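You operate a simulated robot arm through the tools that you are given. There is no shell and no other tool. Be economical: measure what you need, move in short steps, check, and stop when the job is done.

Carry out the task below with a simulated two-armed robot. There is one attempt and no reset: what you move stays moved.

Task
Close both paint jars and put the rubber roller in the drawer.
Fine: each lid on its own jar; shut the drawer.

Only the result counts: the job must be done as asked and must still hold three seconds after the hand-in. Knocking over, shifting, dropping, spilling or breaking anything else fails it. Lids that push on must go on centred and level and be pressed home; caps that screw on are set level and turned clockwise until they are tight.

Robot
Two 7-joint arms with two-finger parallel grippers on one trunk, on a base that drives. Base frame: it is fixed to the floor where the robot stands at the start and does not move with it; the origin is under the middle of the robot, x ahead of it, y to its left, z up. Readings come in cm, degrees, newtons and seconds.
The left shoulder is at the start at [7, 16.3, 132], the right one opposite. With the tool pointing down near the work surface each hand reaches from about 10 to 82 cm from the robot's upright axis, wherever it stands, measured 20 degrees to its own side. Places, roughly: craft table drawer [50, -20, 70]; inside of the craft table drawer [60, -20, 60]. Payload 3.43 kg a hand.
Tool frame (each hand has its own): the origin (TCP) lies between the finger pads and is the grasp point; the fingertips stand 3.4 cm ahead of it; z points along the fingers, y is the line along which they close. The gripper opens to 12.8 cm. The fingers are 2.4 cm wide and 1.2 cm thick; the gripper's body (4.8 by 13 cm) begins 9.6 cm behind the TCP.
Orientation is that of the tool frame in the base frame, as [roll, pitch, yaw] about the fixed x, y, z axes, in that order (R = Rz(yaw) Ry(pitch) Rx(roll)). With the fingers straight down and closing along the base's y, the tool's x points along the base's -x, its y along +y and its z along -z.

Tools
- The arms move only by the tool move_arm. It takes "left_increments", "right_increments" or both (then of equal length, played together; a hand with none holds still); each is a list of rows, each a list of 6 numbers: the shift along the tool's x, y, z in mm, then the turn, a rotation vector about the tool's x, y, z in degrees. In form: [[dx, dy, dz, rx, ry, rz], ...]. A call has 1 to 8 rows; each row is the pose to reach, as a shift and turn from the pose commanded when the call began, along the tool's axes at that moment. "left_hand" and "right_hand" are, for a hand that has rows, the gripper command, from -1 (shut) to 1 (fully open), values between in proportion, set as the call begins (left out, the last holds). Rows are played at 5 a second. More than 5 cm and 8.6 degrees between two rows, or a gripper value outside its range, and nothing of the call is played. A pose out of reach is approached as far as the arm can. The call stops where the force on the tool passes 40 N (or 10 N more than at its start, if that is more) or the arm is blocked; 0.2 s more then pass. Each finger travels about 15.3 cm/s and halts on what it meets, pressing with about 35 N; the grip force reading is that of the motor and also rises with nothing between the fingers. The clock runs only during rows and for 0.2 s after the last one: add rows that repeat a pose to give the fingers time. The reply holds the time, the measured pose of the TCP, the force on the tool along the base axes, the opening and the grip force, in the units named above and with some noise.
- Cameras (640 x 400 px; columns grow to the right, rows downward): "scene" is now at [10.3, -2.9, 150.44]; the picture's right is [-0.39, -0.92, 0.00], its down [-0.83, 0.35, -0.44] and it looks along [0.40, -0.17, -0.90] (base axes); focal length 289 px, centre (320, 200). "left" rides on the left gripper at [7.6, 1.1, -16] in its tool frame; the picture's right is [-0.15, 0.99, 0.00], its down [-0.88, -0.13, -0.46] and it looks along [-0.45, -0.07, 0.89] (tool axes); focal length 234 px, centre (320, 200). "right" rides on the right gripper at [7.6, -1.1, -16] in its tool frame; the picture's right is [0.15, 0.99, 0.00], its down [-0.88, 0.13, -0.46] and it looks along [-0.45, 0.07, 0.89] (tool axes); focal length 234 px, centre (320, 200). There is no depth. A picture from a camera that has moved, and an enlarged one, comes with that camera's place and axes in the base frame and with its lens. The place of the scene camera against the robot may be out by one fixed shift of up to 1.2 cm in any direction.
- capture(camera): a new picture of that camera. It takes no simulated time.
- slide_trunk(by): slides the trunk up (or, below 0, down) by that many cm; the arms and the scene camera ride with it, the base frame stays. It gives what a move gives, with no picture.
- drive_base(legs): drives the robot by 1 to 6 legs, each [ahead, left, turn to the left] in cm, cm and degrees, along the robot's own axes; the way and the turn of a leg run together, so that a leg with both is an arc; at most 150 cm and 180 degrees a leg. The arms and the cameras ride along, it lands a little off, and it stops where it bumps. It gives what a move gives.
- pan_tilt(pan, tilt): turns the head with the scene camera to pan (to the left, within 86 degrees either way) and tilt (down, from -29 to 69), counted from straight ahead of the robot. It gives what a move gives.
- close_up(camera, box): a new picture of the part [left, top, right, bottom] of that camera's present view, enlarged. It takes no simulated time.
- sign_off(): hands the job in; it is judged then, once.

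Work in short steps. Places have to be worked out from the pictures, the camera data and where the tool is seen: move nearer, look again, correct. Check each grasp and each placing, and mend what went wrong. You have 120 turns and 88 pictures in all, those below and enlarged ones among them. Open the grippers and draw the arms clear of the work before you hand the job in, unless the task says otherwise; then end with one line.

The tools are called after "Request:" as a command line: name --argument value ..., lists and objects as JSON in quotes. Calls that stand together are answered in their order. move_arm: Moves the arms, as the interface text tells. Its arguments: {"type":"object","properties":{"left_increments":{"type":"array"},"left_hand":{"type":"number"},"right_increments":{"type":"array"},"right_hand":{"type":"number"}},"required":[]} The other tools are called the same way: slide_trunk (by) slides the trunk up or down; drive_base (legs) drives the base; pan_tilt (pan, tilt) turns the head that bears the scene camera; capture (camera) takes a picture; close_up (camera, box) takes an enlarged picture of a part of a camera's view; sign_off () hands the job in.

At the start:

```text
time_s: 0.0
left_tool_pos: [59.76, -7.09, 106.06]
left_tool_rot: [-180.0, -0.1, 180.0]
left_ft_force: [-0.2, -0.1, -0.3]
left_grip_width: 12.79
left_gripper_force: 0.1
right_tool_pos: [38.19, -46.51, 108.63]
right_tool_rot: [180.0, 0.0, -179.9]
right_ft_force: [0.2, -1.1, 0.1]
right_grip_width: 12.79
right_gripper_force: 0.1
trunk travel left (down, up): [-80.0, 14.0]
robot x, y, heading: [0.17, -0.22, 0.2]
head pan, tilt: [-22.9, 64.0]
```

scene: 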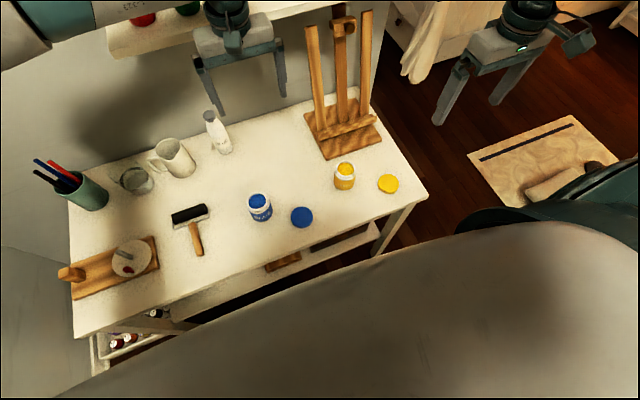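
right: 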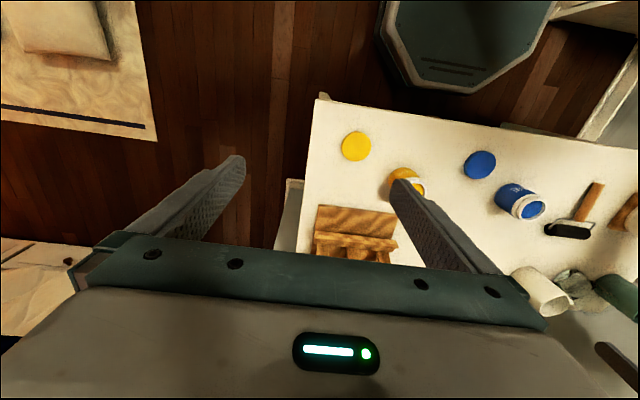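
left: 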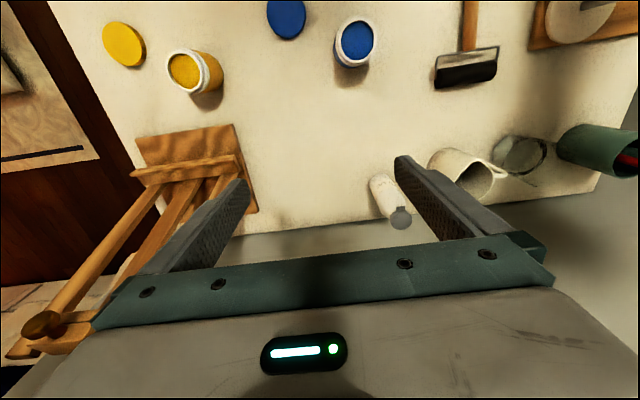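

I'll look closer at the jars, lids and the area under the table front edge.

Request:
close_up --camera "scene" --box '[230, 140, 430, 265]'

Request:
close_up --camera "scene" --box '[80, 180, 400, 380]'

```text
3.20 times, centred on (330, 202) of scene
camera zoom: at [10.3, -2.9, 150.44], right [-0.39, -0.92, 0.0], down [-0.83, 0.35, -0.44], along [0.4, -0.17, -0.9], focal length 924 px, centre (288, 192)
```

zoom: 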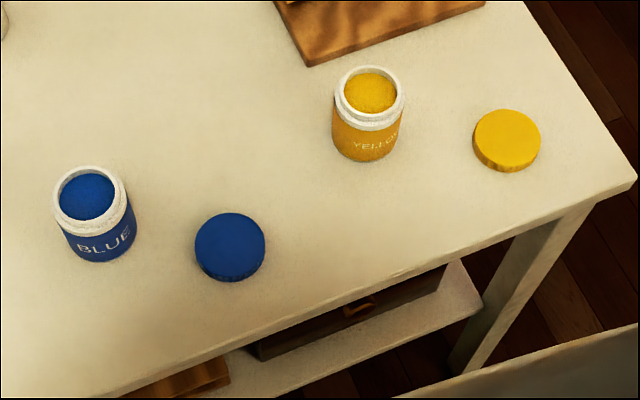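

```text
2.00 times, centred on (240, 280) of scene
camera zoom: at [10.3, -2.9, 150.44], right [-0.39, -0.92, 0.0], down [-0.83, 0.35, -0.44], along [0.4, -0.17, -0.9], focal length 577 px, centre (480, 40)
```

zoom: 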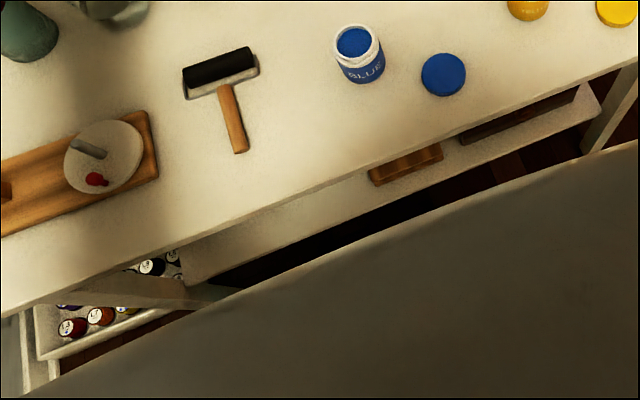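

The drawer with a wooden knob sits under the table. First the lids: left hand goes above the blue lid (~[41,-10]), right hand above the yellow lid (~[41,-38]), then I look again.

Request:
move_arm --left_increments '[[38, -6, 10, 0, 0, 0], [76, -12, 30, 0, 0, 0], [113, -18, 55, 0, 0, 0], [150, -24, 80, 0, 0, 0], [188, -30, 110, 0, 0, 0], [188, -30, 110, 0, 0, 0]]' --right_increments '[[-5, 17, 27, 0, 0, 0], [-10, 34, 54, 0, 0, 0], [-16, 51, 81, 0, 0, 0], [-21, 69, 108, 0, 0, 0], [-26, 87, 136, 0, 0, 0], [-26, 87, 136, 0, 0, 0]]'

Request:
capture --camera "left"

Request:
capture --camera "right"

```text
time_s: 1.4
left_tool_pos: [40.81, -10.06, 94.89]
left_tool_rot: [-180.0, 0.0, -180.0]
left_ft_force: [-0.5, -0.2, 0.8]
left_grip_width: 12.78
left_gripper_force: 0.2
right_tool_pos: [40.67, -37.66, 94.98]
right_tool_rot: [179.9, 0.0, 179.9]
right_ft_force: [-0.5, 0.0, -0.5]
right_grip_width: 12.81
right_gripper_force: 0.0
trunk travel left (down, up): [-80.0, 14.0]
robot x, y, heading: [-0.11, -0.42, 0.1]
head pan, tilt: [-22.9, 64.0]
```

```text
82 pictures are left
camera left: at [33.16, -8.95, 110.93], right [0.15, 0.99, 0.0], down [0.88, -0.13, 0.46], along [0.45, -0.07, -0.89], focal length 234 px, centre (320, 200)
```

left: 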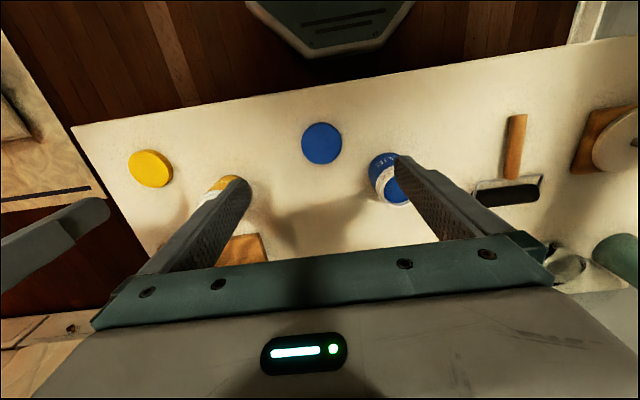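

```text
81 pictures are left
camera right: at [33.09, -38.72, 111.04], right [-0.15, 0.99, 0.0], down [0.88, 0.13, 0.46], along [0.45, 0.07, -0.89], focal length 234 px, centre (320, 200)
```

right: 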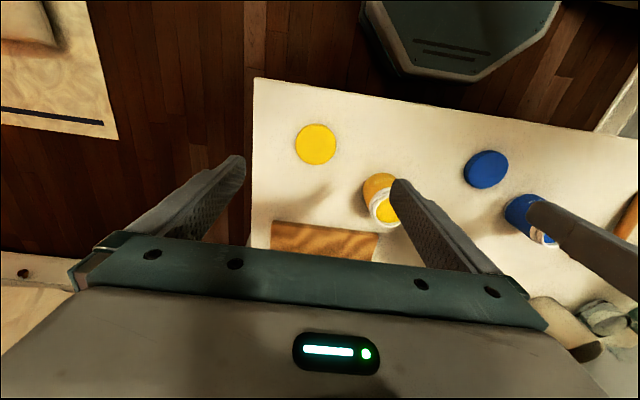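

Blue lid ≈ [41.4,-10.0], yellow lid ≈ [41.8,-37.9], both well between the fingers. I lower to 8 cm higher than grasp and look again.

Request:
move_arm --left_increments '[[-3, 0, 36, 0, 0, 0], [-6, 0, 72, 0, 0, 0], [-6, 0, 100, 0, 0, 0], [-6, 0, 100, 0, 0, 0]]' --right_increments '[[-6, -1, 36, 0, 0, 0], [-11, -2, 72, 0, 0, 0], [-11, -2, 100, 0, 0, 0], [-11, -2, 100, 0, 0, 0]]'

Request:
capture --camera "left"

Request:
capture --camera "right"

```text
time_s: 2.4
left_tool_pos: [41.54, -10.22, 84.82]
left_tool_rot: [179.9, -0.1, -180.0]
left_ft_force: [0.3, 0.0, -0.3]
left_grip_width: 12.79
left_gripper_force: 0.1
right_tool_pos: [40.59, -38.78, 86.99]
right_tool_rot: [179.9, 0.0, -180.0]
right_ft_force: [-0.9, -0.9, -0.2]
right_grip_width: 12.79
right_gripper_force: 0.0
right hand out of reach, approached as far as the arm can: row 3, 4
trunk travel left (down, up): [-80.0, 14.0]
robot x, y, heading: [-0.12, -0.04, 0.2]
head pan, tilt: [-22.9, 64.0]
```

```text
80 pictures are left
camera left: at [33.95, -9.15, 100.96], right [0.15, 0.99, 0.0], down [0.88, -0.13, 0.46], along [0.45, -0.07, -0.89], focal length 234 px, centre (320, 200)
```

left: 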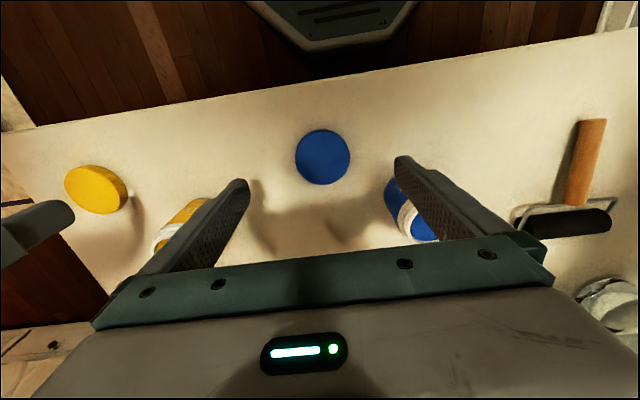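

```text
79 pictures are left
camera right: at [33.01, -39.93, 103.01], right [-0.15, 0.99, 0.0], down [0.88, 0.13, 0.46], along [0.45, 0.07, -0.89], focal length 234 px, centre (320, 200)
```

right: 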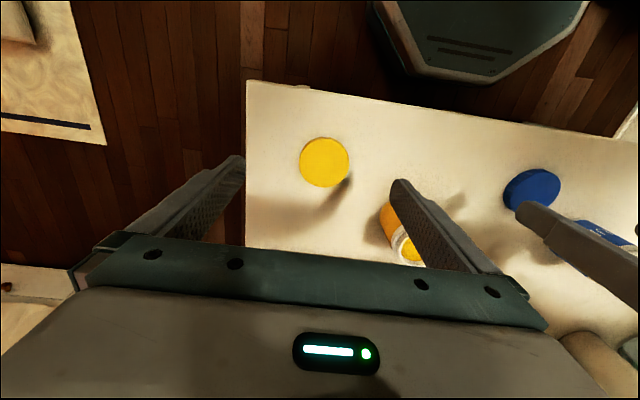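

Blue lid ≈ [41.6,-10.15], centred under the left hand. I lower the left hand to z≈77.7; right hand retreats up for now (limit to be handled later).

Request:
move_arm --left_increments '[[0, 0, 35, 0, 0, 0], [0, 0, 60, 0, 0, 0], [0, 0, 71, 0, 0, 0], [0, 0, 71, 0, 0, 0]]' --right_increments '[[5, 0, -40, 0, 0, 0], [5, 0, -80, 0, 0, 0], [5, 0, -120, 0, 0, 0], [5, 0, -120, 0, 0, 0]]'

Request:
capture --camera "left"

```text
time_s: 3.4
left_tool_pos: [41.77, -10.11, 78.06]
left_tool_rot: [-180.0, 0.0, 180.0]
left_ft_force: [0.4, 0.3, -0.1]
left_grip_width: 12.77
left_gripper_force: 0.0
right_tool_pos: [39.88, -38.62, 98.99]
right_tool_rot: [179.9, -0.1, -179.9]
right_ft_force: [0.2, 0.5, 0.1]
right_grip_width: 12.8
right_gripper_force: 0.0
trunk travel left (down, up): [-80.0, 14.0]
robot x, y, heading: [-0.23, -0.22, 0.2]
head pan, tilt: [-22.9, 64.0]
```

```text
78 pictures are left
camera left: at [34.0, -9.06, 94.0], right [0.15, 0.99, 0.0], down [0.88, -0.13, 0.46], along [0.45, -0.07, -0.89], focal length 234 px, centre (320, 200)
```

left: 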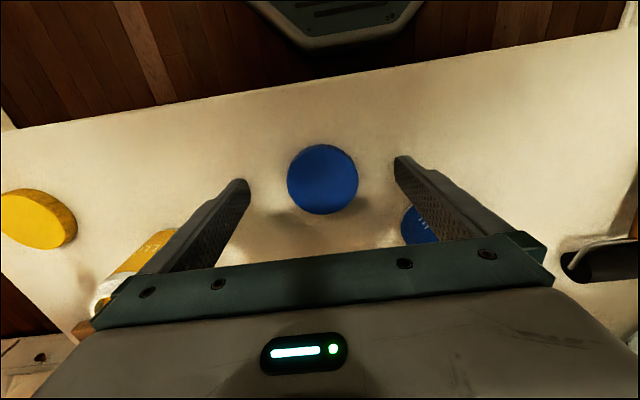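

Lid is centred; I close the left gripper on it.

Request:
move_arm --left_increments '[[0, 0, 2, 0, 0, 0], [0, 0, 2, 0, 0, 0], [0, 0, 2, 0, 0, 0]]' --left_hand -1

Request:
move_arm --left_increments '[[0, 0, -30, 0, 0, 0], [0, 0, -70, 0, 0, 0], [0, 0, -110, 0, 0, 0], [0, 0, -110, 0, 0, 0]]'

Request:
capture --camera "left"

Request:
capture --camera "scene"

```text
time_s: 4.2
left_tool_pos: [41.5, -10.16, 77.76]
left_tool_rot: [-180.0, 0.0, 180.0]
left_ft_force: [-0.1, 0.0, -0.3]
left_grip_width: 5.67
left_gripper_force: 34.9
right_tool_pos: [39.96, -38.65, 98.88]
right_tool_rot: [180.0, 0.0, -180.0]
right_ft_force: [-0.2, -0.1, 0.6]
right_grip_width: 12.81
right_gripper_force: 0.1
trunk travel left (down, up): [-80.0, 14.0]
robot x, y, heading: [-0.06, 0.08, -0.1]
head pan, tilt: [-22.9, 64.0]
```

```text
time_s: 5.2
left_tool_pos: [41.69, -9.96, 88.74]
left_tool_rot: [-180.0, -0.1, 180.0]
left_ft_force: [-0.2, 0.2, -0.3]
left_grip_width: 5.69
left_gripper_force: 35.2
right_tool_pos: [40.01, -38.57, 99.0]
right_tool_rot: [-179.9, 0.0, 180.0]
right_ft_force: [1.3, -0.8, 0.0]
right_grip_width: 12.8
right_gripper_force: 0.0
trunk travel left (down, up): [-80.0, 14.0]
robot x, y, heading: [-0.1, 0.3, 0.3]
head pan, tilt: [-22.9, 64.0]
```

```text
77 pictures are left
camera left: at [33.92, -8.89, 104.76], right [0.15, 0.99, 0.0], down [0.88, -0.13, 0.45], along [0.45, -0.07, -0.89], focal length 234 px, centre (320, 200)
```

left: 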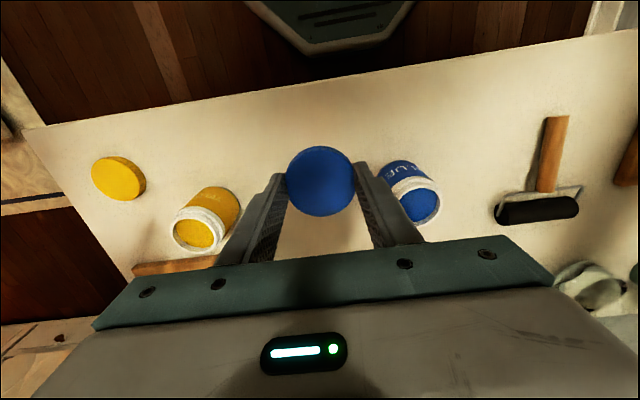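

```text
76 pictures are left
camera scene: at [10.33, -2.9, 150.44], right [-0.39, -0.92, 0.0], down [-0.83, 0.35, -0.44], along [0.4, -0.17, -0.9], focal length 289 px, centre (320, 200)
```

scene: 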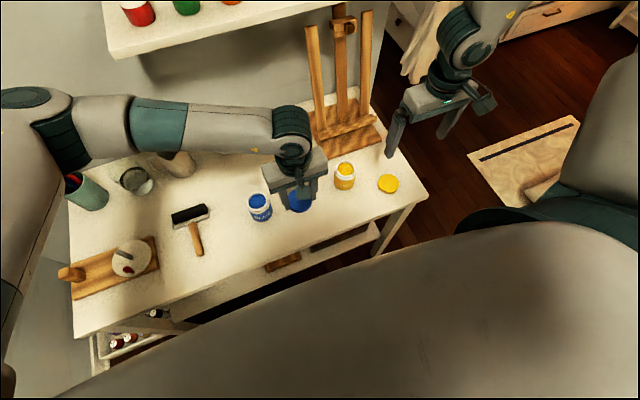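

The lid (5.7 cm wide) is held level and centred in the fingers. The blue jar rim triangulates to about [47.9, 0, 81]; I move to a spot beyond it where the wrist camera sees it unobstructed, to refine.

Request:
close_up --camera "left" --box '[240, 130, 460, 267]'

Request:
move_arm --left_increments '[[-10, 10, -45, 0, 0, 0], [-35, 35, -75, 0, 0, 0], [-60, 60, -105, 0, 0, 0], [-85, 85, -113, 0, 0, 0], [-103, 100, -113, 0, 0, 0], [-103, 100, -113, 0, 0, 0]]'

Request:
capture --camera "left"

```text
2.91 times, centred on (350, 198) of left
camera zoom: at [33.92, -8.89, 104.76], right [0.15, 0.99, 0.0], down [0.88, -0.13, 0.45], along [0.45, -0.07, -0.89], focal length 681 px, centre (233, 204)
```

zoom: 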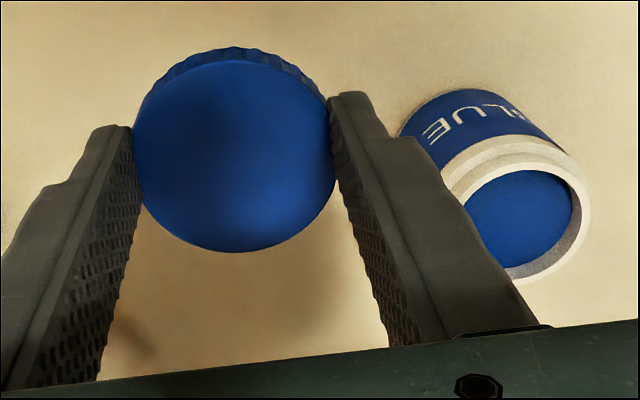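

```text
time_s: 6.6
left_tool_pos: [51.77, -0.05, 99.94]
left_tool_rot: [180.0, 0.0, 179.9]
left_ft_force: [-0.2, -0.5, -1.2]
left_grip_width: 5.7
left_gripper_force: 34.7
right_tool_pos: [39.99, -38.7, 98.96]
right_tool_rot: [179.8, 0.0, 180.0]
right_ft_force: [-0.1, 0.4, 0.2]
right_grip_width: 12.8
right_gripper_force: 0.0
trunk travel left (down, up): [-80.0, 14.0]
robot x, y, heading: [-0.06, 0.13, -0.1]
head pan, tilt: [-22.9, 64.0]
```

```text
74 pictures are left
camera left: at [44.15, 0.94, 115.93], right [0.15, 0.99, 0.0], down [0.88, -0.13, 0.46], along [0.45, -0.07, -0.89], focal length 234 px, centre (320, 200)
```

left: 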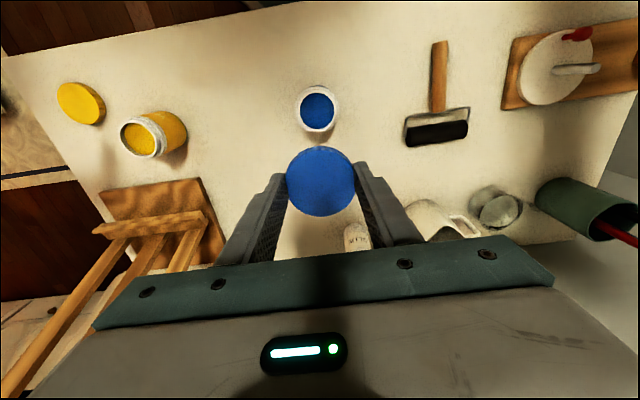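

The lid has ribbed sides, so it may be a screw cap. I look closely at the neck for threads and refine position.

Request:
close_up --camera "left" --box '[280, 70, 360, 120]'

Request:
close_up --camera "left" --box '[110, 95, 200, 170]'

```text
8.00 times, centred on (320, 95) of left
camera zoom: at [44.15, 0.94, 115.93], right [0.15, 0.99, 0.0], down [0.88, -0.13, 0.46], along [0.45, -0.07, -0.89], focal length 1873 px, centre (320, 1040)
```

zoom: 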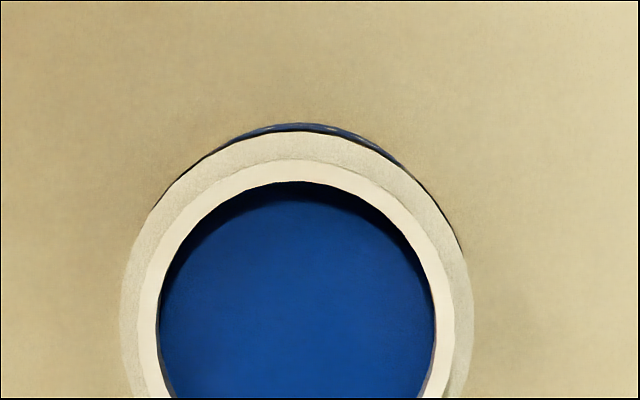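

```text
5.33 times, centred on (155, 132) of left
camera zoom: at [44.15, 0.94, 115.93], right [0.15, 0.99, 0.0], down [0.88, -0.13, 0.46], along [0.45, -0.07, -0.89], focal length 1249 px, centre (1200, 560)
```

zoom: 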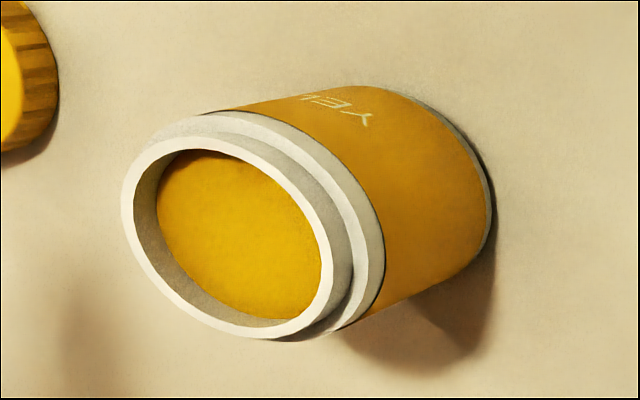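

Refined rim centre ≈ [47.65,-0.1], top z≈81.7. I bring the lid above it at about 1 cm clearance and check alignment with scene and right cameras.

Request:
move_arm --left_increments '[[20, 0, 40, 0, 0, 0], [40, 0, 80, 0, 0, 0], [40, 0, 125, 0, 0, 0], [40, 0, 125, 0, 0, 0]]'

Request:
close_up --camera "scene" --box '[220, 170, 300, 220]'

Request:
close_up --camera "right" --box '[440, 120, 640, 245]'

```text
time_s: 7.6
left_tool_pos: [47.94, 0.13, 87.42]
left_tool_rot: [180.0, 0.0, 180.0]
left_ft_force: [-0.8, -0.3, 0.6]
left_grip_width: 5.65
left_gripper_force: 35.1
right_tool_pos: [39.91, -38.69, 98.99]
right_tool_rot: [-180.0, 0.0, -180.0]
right_ft_force: [0.0, 0.3, -0.3]
right_grip_width: 12.8
right_gripper_force: 0.1
trunk travel left (down, up): [-80.0, 14.0]
robot x, y, heading: [-0.21, -0.63, -0.3]
head pan, tilt: [-22.9, 64.0]
```

```text
8.00 times, centred on (260, 195) of scene
camera zoom: at [10.29, -2.89, 150.45], right [-0.39, -0.92, 0.0], down [-0.83, 0.35, -0.44], along [0.4, -0.17, -0.9], focal length 2309 px, centre (800, 240)
```

zoom: 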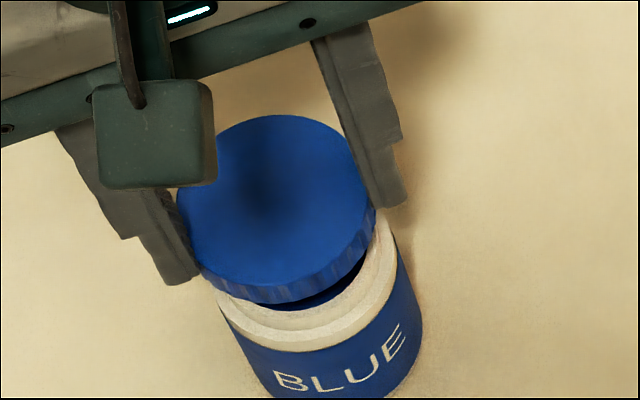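

```text
3.20 times, centred on (540, 182) of right
camera zoom: at [32.43, -39.77, 115.03], right [-0.15, 0.99, 0.0], down [0.88, 0.13, 0.46], along [0.45, 0.07, -0.89], focal length 749 px, centre (-384, 256)
```

zoom: 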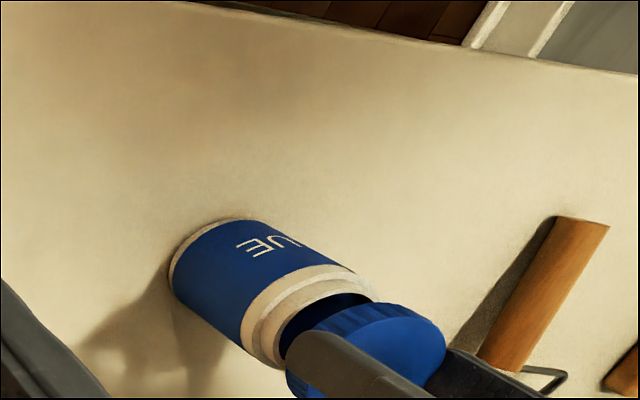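

Y alignment looks good from the scene view; x needs a sharper check, so I zoom the right camera more.

Request:
close_up --camera "right" --box '[490, 180, 590, 245]'

```text
6.15 times, centred on (540, 212) of right
camera zoom: at [32.43, -39.77, 115.03], right [-0.15, 0.99, 0.0], down [0.88, 0.13, 0.46], along [0.45, 0.07, -0.89], focal length 1441 px, centre (-1034, 123)
```

zoom: 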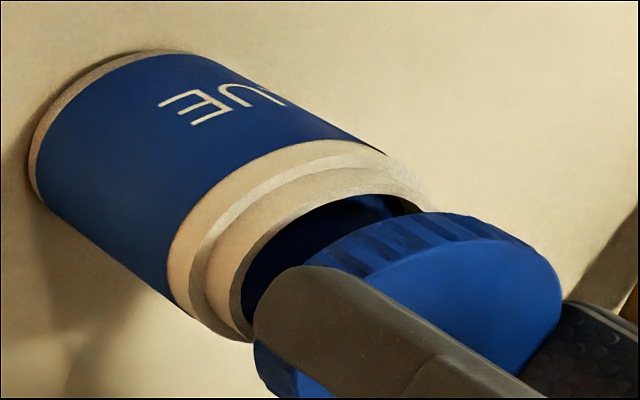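

Lid and neck look concentric within ~1–2 mm in both views. I lower gently and watch the force.

Request:
move_arm --left_increments '[[0, 0, 6, 0, 0, 0], [0, 0, 10, 0, 0, 0], [0, 0, 14, 0, 0, 0], [0, 0, 14, 0, 0, 0]]'

Request:
close_up --camera "right" --box '[490, 180, 590, 245]'

Request:
close_up --camera "scene" --box '[220, 170, 300, 220]'

```text
time_s: 8.6
left_tool_pos: [47.96, -0.29, 86.13]
left_tool_rot: [179.9, 0.0, 180.0]
left_ft_force: [-0.1, 0.7, -0.1]
left_grip_width: 5.66
left_gripper_force: 34.8
right_tool_pos: [39.97, -38.59, 99.02]
right_tool_rot: [-180.0, 0.0, -180.0]
right_ft_force: [0.0, -0.9, 0.0]
right_grip_width: 12.78
right_gripper_force: 0.1
trunk travel left (down, up): [-80.0, 14.0]
robot x, y, heading: [-0.04, 0.24, -0.0]
head pan, tilt: [-22.9, 64.0]
```

```text
6.15 times, centred on (540, 212) of right
camera zoom: at [32.46, -39.77, 115.02], right [-0.15, 0.99, 0.0], down [0.88, 0.13, 0.46], along [0.45, 0.07, -0.89], focal length 1441 px, centre (-1034, 123)
```

zoom: 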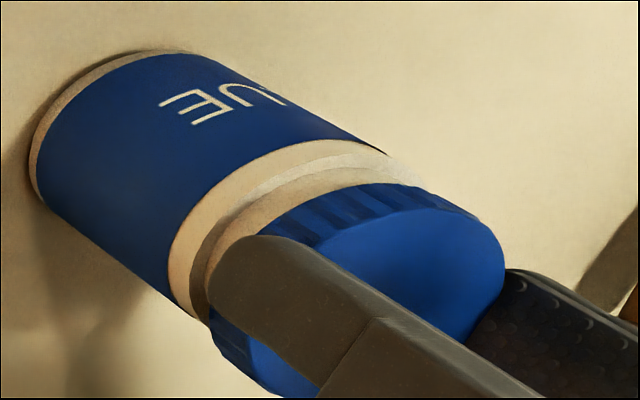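

```text
8.00 times, centred on (260, 195) of scene
camera zoom: at [10.32, -2.89, 150.44], right [-0.39, -0.92, 0.0], down [-0.83, 0.35, -0.44], along [0.4, -0.17, -0.9], focal length 2309 px, centre (800, 240)
```

zoom: 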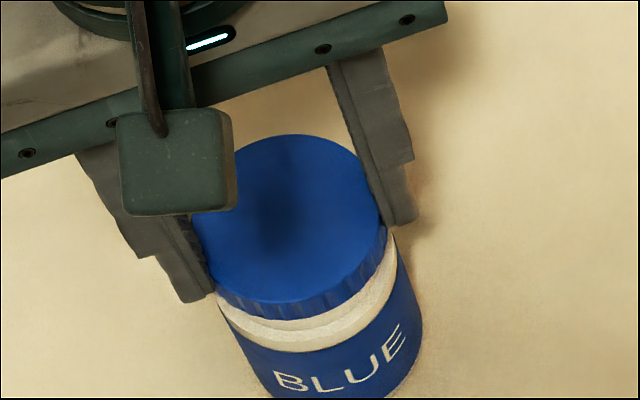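

The right view suggests the lid sits ~2 mm too far in +x; I correct that, then lower to contact.

Request:
move_arm --left_increments '[[2, 0, 0, 0, 0, 0], [2, 0, 3, 0, 0, 0], [2, 0, 6, 0, 0, 0], [2, 0, 6, 0, 0, 0]]'

Request:
close_up --camera "right" --box '[490, 180, 590, 245]'

```text
time_s: 9.6
left_tool_pos: [47.61, -0.12, 85.5]
left_tool_rot: [-179.9, 0.0, 179.9]
left_ft_force: [0.0, 0.2, -0.9]
left_grip_width: 5.66
left_gripper_force: 35.0
right_tool_pos: [39.99, -38.67, 99.02]
right_tool_rot: [179.9, 0.0, -180.0]
right_ft_force: [0.4, -0.1, -0.3]
right_grip_width: 12.78
right_gripper_force: 0.1
trunk travel left (down, up): [-80.0, 14.0]
robot x, y, heading: [0.07, 0.01, -0.3]
head pan, tilt: [-22.9, 64.0]
```

```text
6.15 times, centred on (540, 212) of right
camera zoom: at [32.45, -39.77, 115.02], right [-0.15, 0.99, 0.0], down [0.88, 0.13, 0.46], along [0.45, 0.07, -0.89], focal length 1441 px, centre (-1034, 123)
```

zoom: 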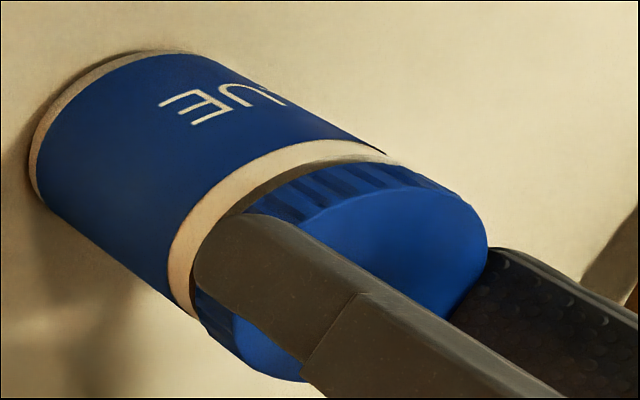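

No contact force yet and the lid is already around the rim. Continue lowering.

Request:
move_arm --left_increments '[[0, 0, 2, 0, 0, 0], [0, 0, 4, 0, 0, 0], [0, 0, 4, 0, 0, 0]]'

Request:
move_arm --left_increments '[[0, 0, 2, 0, 0, 0], [0, 0, 4, 0, 0, 0], [0, 0, 4, 0, 0, 0]]'

Request:
close_up --camera "right" --box '[490, 180, 590, 245]'

```text
time_s: 10.4
left_tool_pos: [47.61, -0.26, 85.18]
left_tool_rot: [-179.9, 0.1, -180.0]
left_ft_force: [0.6, -1.7, 15.1]
left_grip_width: 5.64
left_gripper_force: 34.7
right_tool_pos: [39.95, -38.65, 99.0]
right_tool_rot: [179.9, 0.0, -180.0]
right_ft_force: [-0.3, 0.2, -0.3]
right_grip_width: 12.79
right_gripper_force: 0.0
trunk travel left (down, up): [-80.0, 14.0]
robot x, y, heading: [-0.08, -0.13, 0.1]
head pan, tilt: [-22.9, 64.0]
```

```text
time_s: 11.2
left_tool_pos: [47.49, -0.15, 85.0]
left_tool_rot: [-179.9, 0.1, 179.9]
left_ft_force: [3.9, -3.1, 34.0]
left_grip_width: 5.73
left_gripper_force: 35.1
right_tool_pos: [39.61, -38.71, 99.1]
right_tool_rot: [179.9, 0.0, -180.0]
right_ft_force: [-0.7, -0.3, 0.6]
right_grip_width: 12.8
right_gripper_force: 0.1
trunk travel left (down, up): [-80.0, 14.0]
robot x, y, heading: [0.19, -0.12, 0.2]
head pan, tilt: [-22.9, 64.0]
```

```text
6.15 times, centred on (540, 212) of right
camera zoom: at [32.24, -39.81, 115.09], right [-0.15, 0.99, 0.0], down [0.88, 0.13, 0.46], along [0.45, 0.07, -0.89], focal length 1441 px, centre (-1034, 123)
```

zoom: 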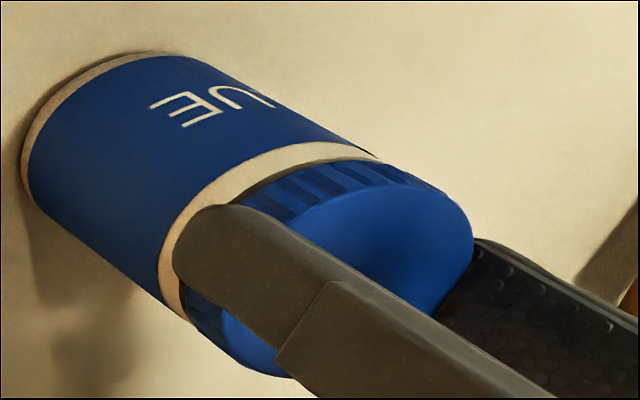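

Contact at about 85.2 with force rising: likely thread start or press fit. I ease off to light pressure and try a clockwise turn (+ about tool z), watching z and force.

Request:
move_arm --left_increments '[[0, 0, -3, 0, 0, 0], [0, 0, -3, 0, 0, 8], [0, 0, -3, 0, 0, 16], [0, 0, -3, 0, 0, 24], [0, 0, -3, 0, 0, 32], [0, 0, -3, 0, 0, 40], [0, 0, -3, 0, 0, 40]]'

Request:
close_up --camera "right" --box '[490, 180, 590, 245]'

```text
time_s: 12.8
left_tool_pos: [47.63, -0.07, 84.98]
left_tool_rot: [-179.9, 0.0, 139.8]
left_ft_force: [-0.5, -0.3, -2.7]
left_grip_width: 5.68
left_gripper_force: 34.9
right_tool_pos: [40.12, -38.66, 98.93]
right_tool_rot: [179.9, 0.0, 180.0]
right_ft_force: [-0.1, -0.1, 0.3]
right_grip_width: 12.81
right_gripper_force: 0.0
trunk travel left (down, up): [-80.0, 14.0]
robot x, y, heading: [-0.01, -0.26, 0.1]
head pan, tilt: [-22.9, 64.0]
```

```text
6.15 times, centred on (540, 212) of right
camera zoom: at [32.46, -39.78, 115.01], right [-0.15, 0.99, 0.0], down [0.88, 0.13, 0.46], along [0.45, 0.07, -0.89], focal length 1441 px, centre (-1034, 123)
```

zoom: 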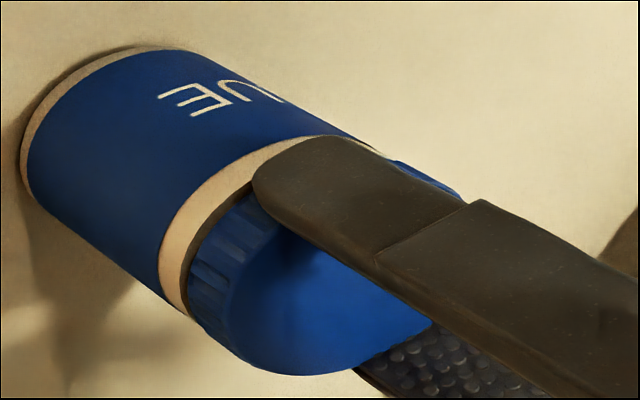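

The lid now pulls slightly down on the tool while z stayed – a thread has engaged. I continue clockwise while pressing down a little.

Request:
move_arm --left_increments '[[0, 0, 2, 0, 0, 0], [0, 0, 3, 0, 0, 8], [0, 0, 3, 0, 0, 16], [0, 0, 3, 0, 0, 24], [0, 0, 4, 0, 0, 32], [0, 0, 4, 0, 0, 40], [0, 0, 4, 0, 0, 40]]'

Request:
close_up --camera "right" --box '[490, 180, 590, 245]'

```text
time_s: 14.4
left_tool_pos: [47.64, -0.04, 84.91]
left_tool_rot: [179.9, 0.1, 99.9]
left_ft_force: [4.7, -1.6, 19.2]
left_grip_width: 5.67
left_gripper_force: 35.4
right_tool_pos: [39.83, -38.7, 99.05]
right_tool_rot: [180.0, 0.1, 179.9]
right_ft_force: [0.2, 0.2, -0.8]
right_grip_width: 12.79
right_gripper_force: 0.1
trunk travel left (down, up): [-80.0, 14.0]
robot x, y, heading: [0.25, -0.03, -0.0]
head pan, tilt: [-22.9, 64.0]
```

```text
6.15 times, centred on (540, 212) of right
camera zoom: at [32.33, -39.77, 115.08], right [-0.15, 0.99, 0.0], down [0.88, 0.13, 0.46], along [0.45, 0.07, -0.89], focal length 1441 px, centre (-1034, 123)
```

zoom: 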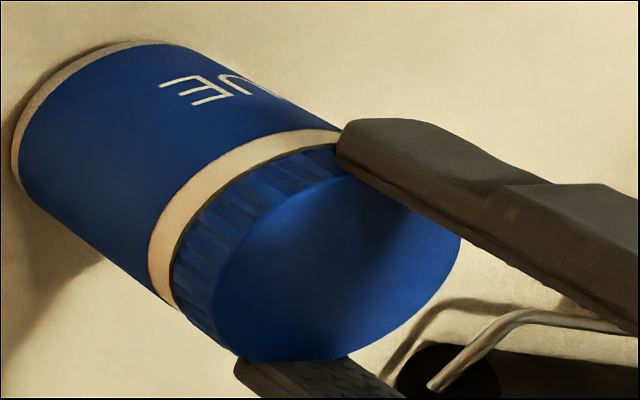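

Lid gap to collar shrinks; continuing clockwise another 40°.

Request:
move_arm --left_increments '[[0, 0, 0, 0, 0, 8], [0, 0, 0, 0, 0, 16], [0, 0, 0, 0, 0, 24], [0, 0, 1, 0, 0, 32], [0, 0, 1, 0, 0, 40], [0, 0, 1, 0, 0, 48], [0, 0, 1, 0, 0, 48]]'

Request:
close_up --camera "right" --box '[490, 180, 590, 245]'

Request:
close_up --camera "scene" --box '[200, 150, 320, 225]'

```text
time_s: 16.0
left_tool_pos: [40.27, -0.36, 84.94]
left_tool_rot: [177.8, -0.4, 53.0]
left_ft_force: [-0.1, 0.2, -1.8]
left_grip_width: 5.85
left_gripper_force: 35.3
left hand out of reach, approached as far as the arm can: row 3, 4, 5, 6, 7
right_tool_pos: [39.98, -38.59, 98.88]
right_tool_rot: [180.0, 0.0, -179.9]
right_ft_force: [0.5, 0.5, 0.4]
right_grip_width: 12.78
right_gripper_force: 0.1
trunk travel left (down, up): [-80.0, 14.0]
robot x, y, heading: [0.24, -0.02, -0.0]
head pan, tilt: [-22.9, 64.0]
```

```text
6.15 times, centred on (540, 212) of right
camera zoom: at [32.47, -39.65, 115.02], right [-0.15, 0.99, 0.0], down [0.88, 0.13, 0.46], along [0.45, 0.07, -0.89], focal length 1441 px, centre (-1034, 123)
```

zoom: 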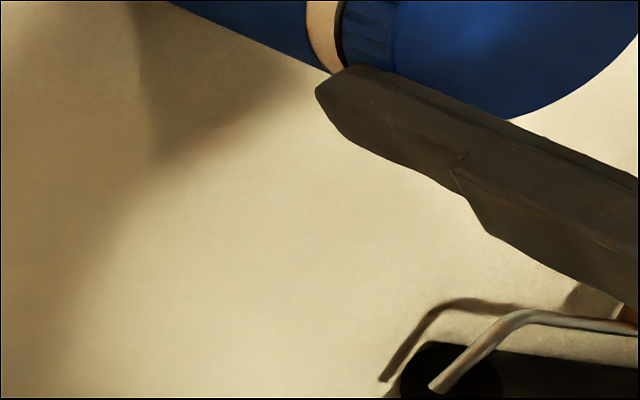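

```text
5.33 times, centred on (260, 188) of scene
camera zoom: at [10.33, -2.74, 150.41], right [-0.39, -0.92, 0.0], down [-0.83, 0.35, -0.44], along [0.4, -0.17, -0.9], focal length 1539 px, centre (640, 267)
```

zoom: 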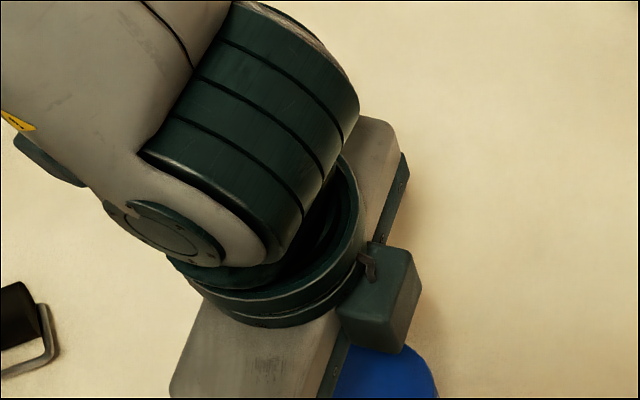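

The arm hit a reach limit and dragged the jar ~7 cm toward me, still upright it seems. I release and lift straight up to inspect.

Request:
move_arm --left_increments '[[0, 0, -1, 0, 0, 38], [0, 0, -1, 0, 0, 38], [0, 0, -1, 0, 0, 38]]' --left_hand 0.6

Request:
capture --camera "left"

Request:
capture --camera "right"

```text
refused: row 1 steps farther than a row can; nothing moved
```

```text
60 pictures are left
camera left: at [45.07, 5.36, 101.01], right [0.7, -0.71, 0.04], down [-0.65, -0.62, 0.44], along [-0.29, -0.34, -0.9], focal length 234 px, centre (320, 200)
```

left: 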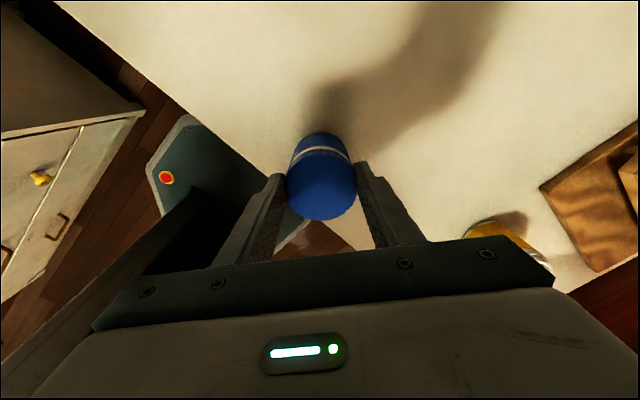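

```text
59 pictures are left
camera right: at [32.47, -39.65, 115.02], right [-0.15, 0.99, 0.0], down [0.88, 0.13, 0.46], along [0.45, 0.07, -0.89], focal length 234 px, centre (320, 200)
```

right: 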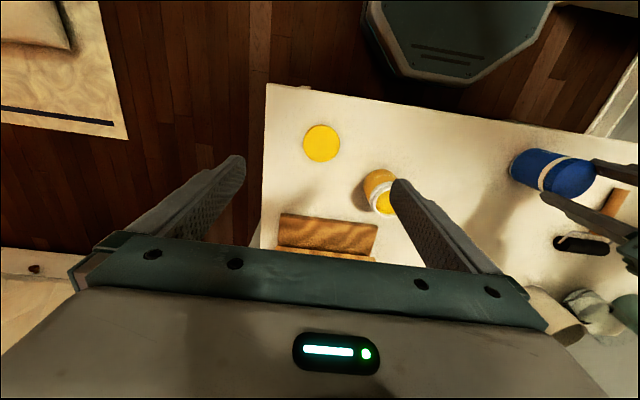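

The jar stands upright with the lid on, near [40,0]. I open in place (no motion).

Request:
move_arm --left_increments '[[0, 0, 0, 0, 0, 0], [0, 0, 0, 0, 0, 0], [0, 0, 0, 0, 0, 0]]' --left_hand 1

Request:
move_arm --left_increments '[[0, 0, -10, 0, 0, 0], [0, 0, -20, 0, 0, 0], [0, 0, -20, 0, 0, 0]]'

```text
time_s: 16.8
left_tool_pos: [40.37, -0.4, 85.02]
left_tool_rot: [177.7, -0.5, 53.0]
left_ft_force: [0.0, 0.5, -0.5]
left_grip_width: 12.83
left_gripper_force: 0.0
right_tool_pos: [39.92, -38.54, 99.08]
right_tool_rot: [179.9, 0.0, 179.9]
right_ft_force: [-0.3, 0.8, 0.1]
right_grip_width: 12.8
right_gripper_force: 0.1
trunk travel left (down, up): [-80.0, 14.0]
robot x, y, heading: [-0.12, 0.42, -0.0]
head pan, tilt: [-22.9, 64.0]
```

```text
time_s: 17.6
left_tool_pos: [38.8, -0.29, 87.02]
left_tool_rot: [179.6, -0.1, 52.1]
left_ft_force: [0.9, -0.5, 0.3]
left_grip_width: 12.8
left_gripper_force: 0.0
left hand out of reach, approached as far as the arm can: row 1, 2, 3
right_tool_pos: [40.02, -38.48, 98.95]
right_tool_rot: [179.9, 0.0, -180.0]
right_ft_force: [0.7, 0.9, 0.1]
right_grip_width: 12.81
right_gripper_force: 0.0
trunk travel left (down, up): [-80.0, 14.0]
robot x, y, heading: [0.25, -0.04, 0.1]
head pan, tilt: [-22.9, 64.0]
```

Fingertips are just above the lid top now; I raise more and rotate back.

Request:
move_arm --left_increments '[[0, 0, -20, 0, 0, 0], [0, 0, -50, 0, 0, 0], [0, 0, -80, 0, 0, -8], [0, 0, -80, 0, 0, -16], [0, 0, -80, 0, 0, -24], [0, 0, -80, 0, 0, -32], [0, 0, -80, 0, 0, -40], [0, 0, -80, 0, 0, -48]]'

Request:
close_up --camera "right" --box '[490, 130, 610, 210]'

```text
time_s: 19.4
left_tool_pos: [38.73, -0.46, 95.26]
left_tool_rot: [180.0, 0.1, 100.2]
left_ft_force: [0.4, -0.3, -0.1]
left_grip_width: 12.79
left_gripper_force: 0.0
left hand out of reach, approached as far as the arm can: row 2
right_tool_pos: [40.0, -38.7, 98.92]
right_tool_rot: [-180.0, -0.1, -180.0]
right_ft_force: [0.6, 0.6, -0.4]
right_grip_width: 12.81
right_gripper_force: 0.0
trunk travel left (down, up): [-80.0, 14.0]
robot x, y, heading: [0.14, 0.14, 0.1]
head pan, tilt: [-22.9, 64.0]
```

```text
5.00 times, centred on (550, 170) of right
camera zoom: at [32.46, -39.75, 115.03], right [-0.15, 0.99, 0.0], down [0.88, 0.13, 0.46], along [0.45, 0.07, -0.89], focal length 1171 px, centre (-830, 350)
```

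zoom: 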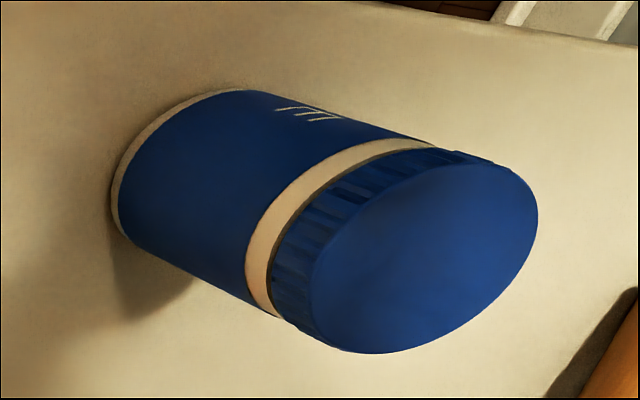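

Lid sits level. Now I rotate the open left hand back counter-clockwise (yaw toward ~220) to get a fresh clockwise stroke.

Request:
move_arm --left_increments '[[0, 0, 0, 0, 0, -8], [0, 0, 0, 0, 0, -16], [0, 0, 0, 0, 0, -24], [0, 0, 0, 0, 0, -32], [0, 0, 0, 0, 0, -40], [0, 0, 0, 0, 0, -48], [0, 0, 0, 0, 0, -56], [0, 0, 0, 0, 0, -64]]'

Request:
move_arm --left_increments '[[0, 0, 0, 0, 0, -8], [0, 0, 0, 0, 0, -16], [0, 0, 0, 0, 0, -24], [0, 0, 0, 0, 0, -32], [0, 0, 0, 0, 0, -40], [0, 0, 0, 0, 0, -48], [0, 0, 0, 0, 0, -56], [0, 0, 0, 0, 0, -56]]'

Request:
capture --camera "left"

```text
time_s: 21.2
left_tool_pos: [38.68, -0.37, 95.37]
left_tool_rot: [179.9, 0.0, 164.1]
left_ft_force: [-0.1, 0.1, 0.2]
left_grip_width: 12.81
left_gripper_force: 0.0
right_tool_pos: [39.98, -38.7, 98.97]
right_tool_rot: [180.0, 0.0, 179.9]
right_ft_force: [-0.4, -0.2, 0.6]
right_grip_width: 12.79
right_gripper_force: 0.1
trunk travel left (down, up): [-80.0, 14.0]
robot x, y, heading: [0.29, 0.09, 0.1]
head pan, tilt: [-22.9, 64.0]
```

```text
time_s: 23.0
left_tool_pos: [38.7, -0.34, 95.18]
left_tool_rot: [180.0, -0.1, -139.9]
left_ft_force: [0.9, -0.7, -0.1]
left_grip_width: 12.77
left_gripper_force: 0.1
right_tool_pos: [39.95, -38.64, 98.9]
right_tool_rot: [-180.0, 0.0, 180.0]
right_ft_force: [0.2, -0.6, -0.1]
right_grip_width: 12.82
right_gripper_force: 0.0
trunk travel left (down, up): [-80.0, 14.0]
robot x, y, heading: [0.34, -0.24, -0.1]
head pan, tilt: [-22.9, 64.0]
```

```text
57 pictures are left
camera left: at [32.08, -4.46, 111.21], right [-0.53, 0.85, 0.0], down [0.76, 0.47, 0.46], along [0.39, 0.24, -0.89], focal length 234 px, centre (320, 200)
```

left: 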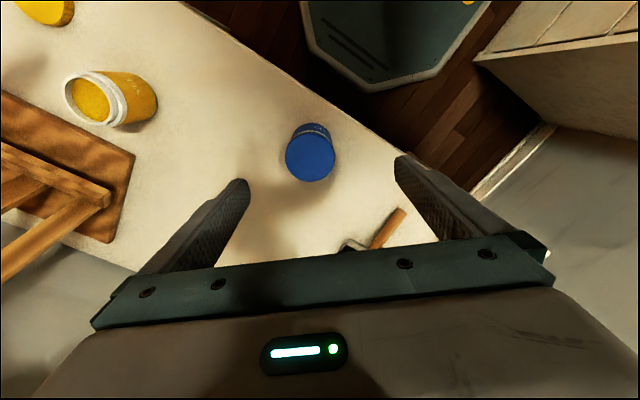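

Yaw 220° is reachable. Lid top is near [40.2,-0.9]; I shift over it and lower to just above, then check.

Request:
move_arm --left_increments '[[-4, -7, 30, 0, 0, 0], [-8, -13, 66, 0, 0, 0], [-8, -13, 66, 0, 0, 0]]'

Request:
capture --camera "left"

```text
time_s: 23.8
left_tool_pos: [40.11, -0.75, 88.59]
left_tool_rot: [180.0, 0.0, -140.0]
left_ft_force: [-0.1, 0.1, 0.1]
left_grip_width: 12.81
left_gripper_force: 0.1
right_tool_pos: [40.06, -38.69, 98.99]
right_tool_rot: [179.9, 0.1, 179.9]
right_ft_force: [0.5, -0.3, -0.5]
right_grip_width: 12.8
right_gripper_force: 0.2
trunk travel left (down, up): [-80.0, 14.0]
robot x, y, heading: [0.08, -0.33, 0.1]
head pan, tilt: [-22.9, 64.0]
```

```text
56 pictures are left
camera left: at [33.49, -4.81, 104.62], right [-0.52, 0.85, 0.0], down [0.76, 0.47, 0.46], along [0.39, 0.24, -0.89], focal length 234 px, centre (320, 200)
```

left: 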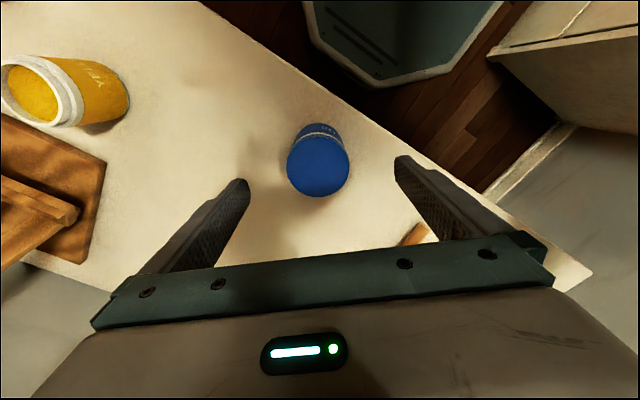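

Centred within 2 mm. Lower to grip height and close.

Request:
move_arm --left_increments '[[1, -1, 20, 0, 0, 0], [1, -1, 36, 0, 0, 0], [1, -1, 36, 0, 0, 0]]'

Request:
move_arm --left_increments '[[0, 0, 0, 0, 0, 0], [0, 0, 0, 0, 0, 0], [0, 0, 0, 0, 0, 0]]' --left_hand -1

Request:
move_arm --left_increments '[[0, 0, 3, 0, 0, 8], [0, 0, 4, 0, 0, 16], [0, 0, 4, 0, 0, 24], [0, 0, 4, 0, 0, 32], [0, 0, 4, 0, 0, 40], [0, 0, 4, 0, 0, 40]]'

Request:
capture --camera "left"

```text
time_s: 24.6
left_tool_pos: [40.13, -1.03, 84.81]
left_tool_rot: [-180.0, 0.0, -140.0]
left_ft_force: [0.4, -0.4, 0.3]
left_grip_width: 12.8
left_gripper_force: 0.0
right_tool_pos: [40.05, -38.56, 98.98]
right_tool_rot: [-180.0, 0.0, 179.9]
right_ft_force: [0.0, 0.1, 1.1]
right_grip_width: 12.83
right_gripper_force: 0.1
trunk travel left (down, up): [-80.0, 14.0]
robot x, y, heading: [-0.02, -0.31, -0.3]
head pan, tilt: [-22.9, 64.0]
```

```text
time_s: 25.4
left_tool_pos: [40.29, -1.02, 85.02]
left_tool_rot: [180.0, 0.1, -140.0]
left_ft_force: [0.7, 0.1, 0.0]
left_grip_width: 5.93
left_gripper_force: 35.3
right_tool_pos: [39.88, -38.67, 98.9]
right_tool_rot: [180.0, -0.1, -180.0]
right_ft_force: [0.0, -0.1, 0.4]
right_grip_width: 12.83
right_gripper_force: 0.2
trunk travel left (down, up): [-80.0, 14.0]
robot x, y, heading: [-0.38, 0.1, -0.0]
head pan, tilt: [-22.9, 64.0]
```

```text
time_s: 26.8
left_tool_pos: [40.04, -0.92, 84.68]
left_tool_rot: [-179.9, 0.2, 179.9]
left_ft_force: [8.0, 8.3, 36.0]
left_grip_width: 5.94
left_gripper_force: 34.4
right_tool_pos: [39.94, -38.7, 99.07]
right_tool_rot: [-179.9, 0.2, -180.0]
right_ft_force: [-0.3, -0.1, 0.5]
right_grip_width: 12.81
right_gripper_force: 0.0
trunk travel left (down, up): [-80.0, 14.0]
robot x, y, heading: [-0.11, 0.3, 0.1]
head pan, tilt: [-22.9, 64.0]
```

```text
55 pictures are left
camera left: at [32.35, 0.18, 100.71], right [0.15, 0.99, 0.0], down [0.88, -0.13, 0.46], along [0.45, -0.07, -0.89], focal length 234 px, centre (320, 200)
```

left: 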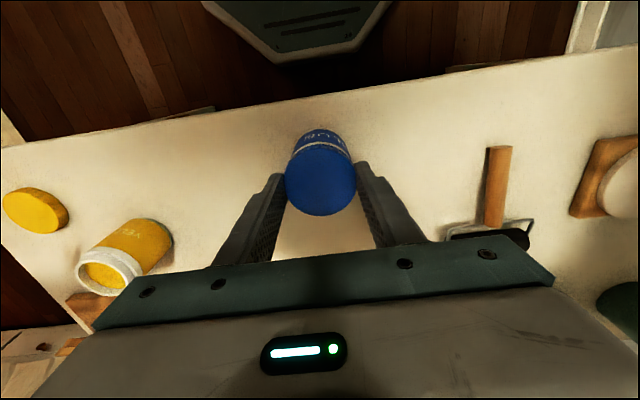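

I check the BLUE text orientation before the next stroke, to see whether the jar co-rotates (meaning tight).

Request:
close_up --camera "left" --box '[270, 115, 370, 178]'

Request:
move_arm --left_increments '[[0, 0, -1, 0, 0, 8], [0, 0, -1, 0, 0, 16], [0, 0, -1, 0, 0, 24], [0, 0, -1, 0, 0, 32], [0, 0, -1, 0, 0, 40], [0, 0, -1, 0, 0, 40]]'

Request:
close_up --camera "left" --box '[270, 115, 370, 178]'

```text
6.35 times, centred on (320, 146) of left
camera zoom: at [32.35, 0.18, 100.71], right [0.15, 0.99, 0.0], down [0.88, -0.13, 0.46], along [0.45, -0.07, -0.89], focal length 1487 px, centre (320, 540)
```

zoom: 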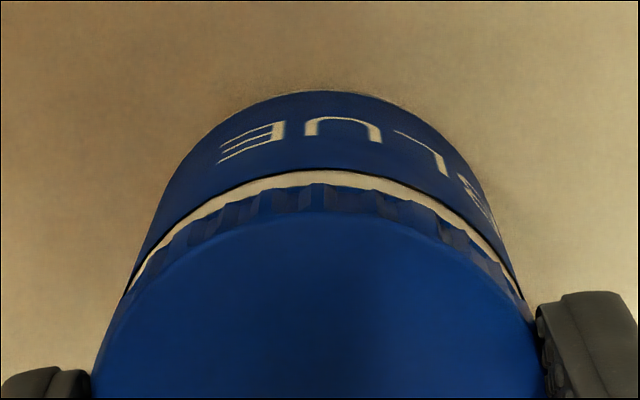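

```text
time_s: 28.2
left_tool_pos: [39.96, -1.06, 84.74]
left_tool_rot: [-179.9, 0.1, 139.9]
left_ft_force: [2.3, 0.5, 7.5]
left_grip_width: 5.91
left_gripper_force: 35.0
right_tool_pos: [39.88, -38.65, 98.94]
right_tool_rot: [-179.9, 0.0, -180.0]
right_ft_force: [0.0, -0.2, 0.5]
right_grip_width: 12.8
right_gripper_force: 0.1
trunk travel left (down, up): [-80.0, 14.0]
robot x, y, heading: [0.08, -0.02, 0.2]
head pan, tilt: [-22.9, 64.0]
```

```text
6.35 times, centred on (320, 146) of left
camera zoom: at [34.82, 4.66, 100.69], right [0.75, 0.66, 0.0], down [0.59, -0.67, 0.46], along [0.3, -0.34, -0.89], focal length 1487 px, centre (320, 540)
```

zoom: 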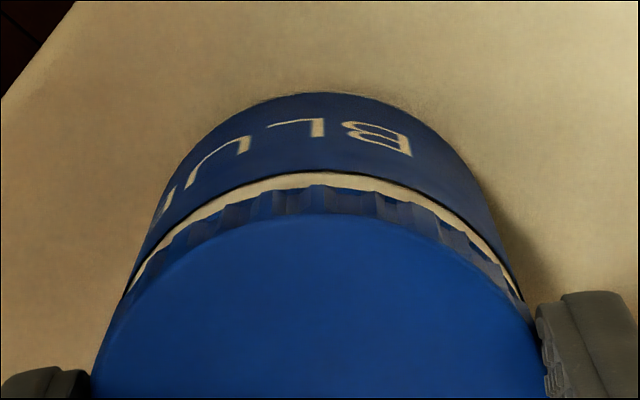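

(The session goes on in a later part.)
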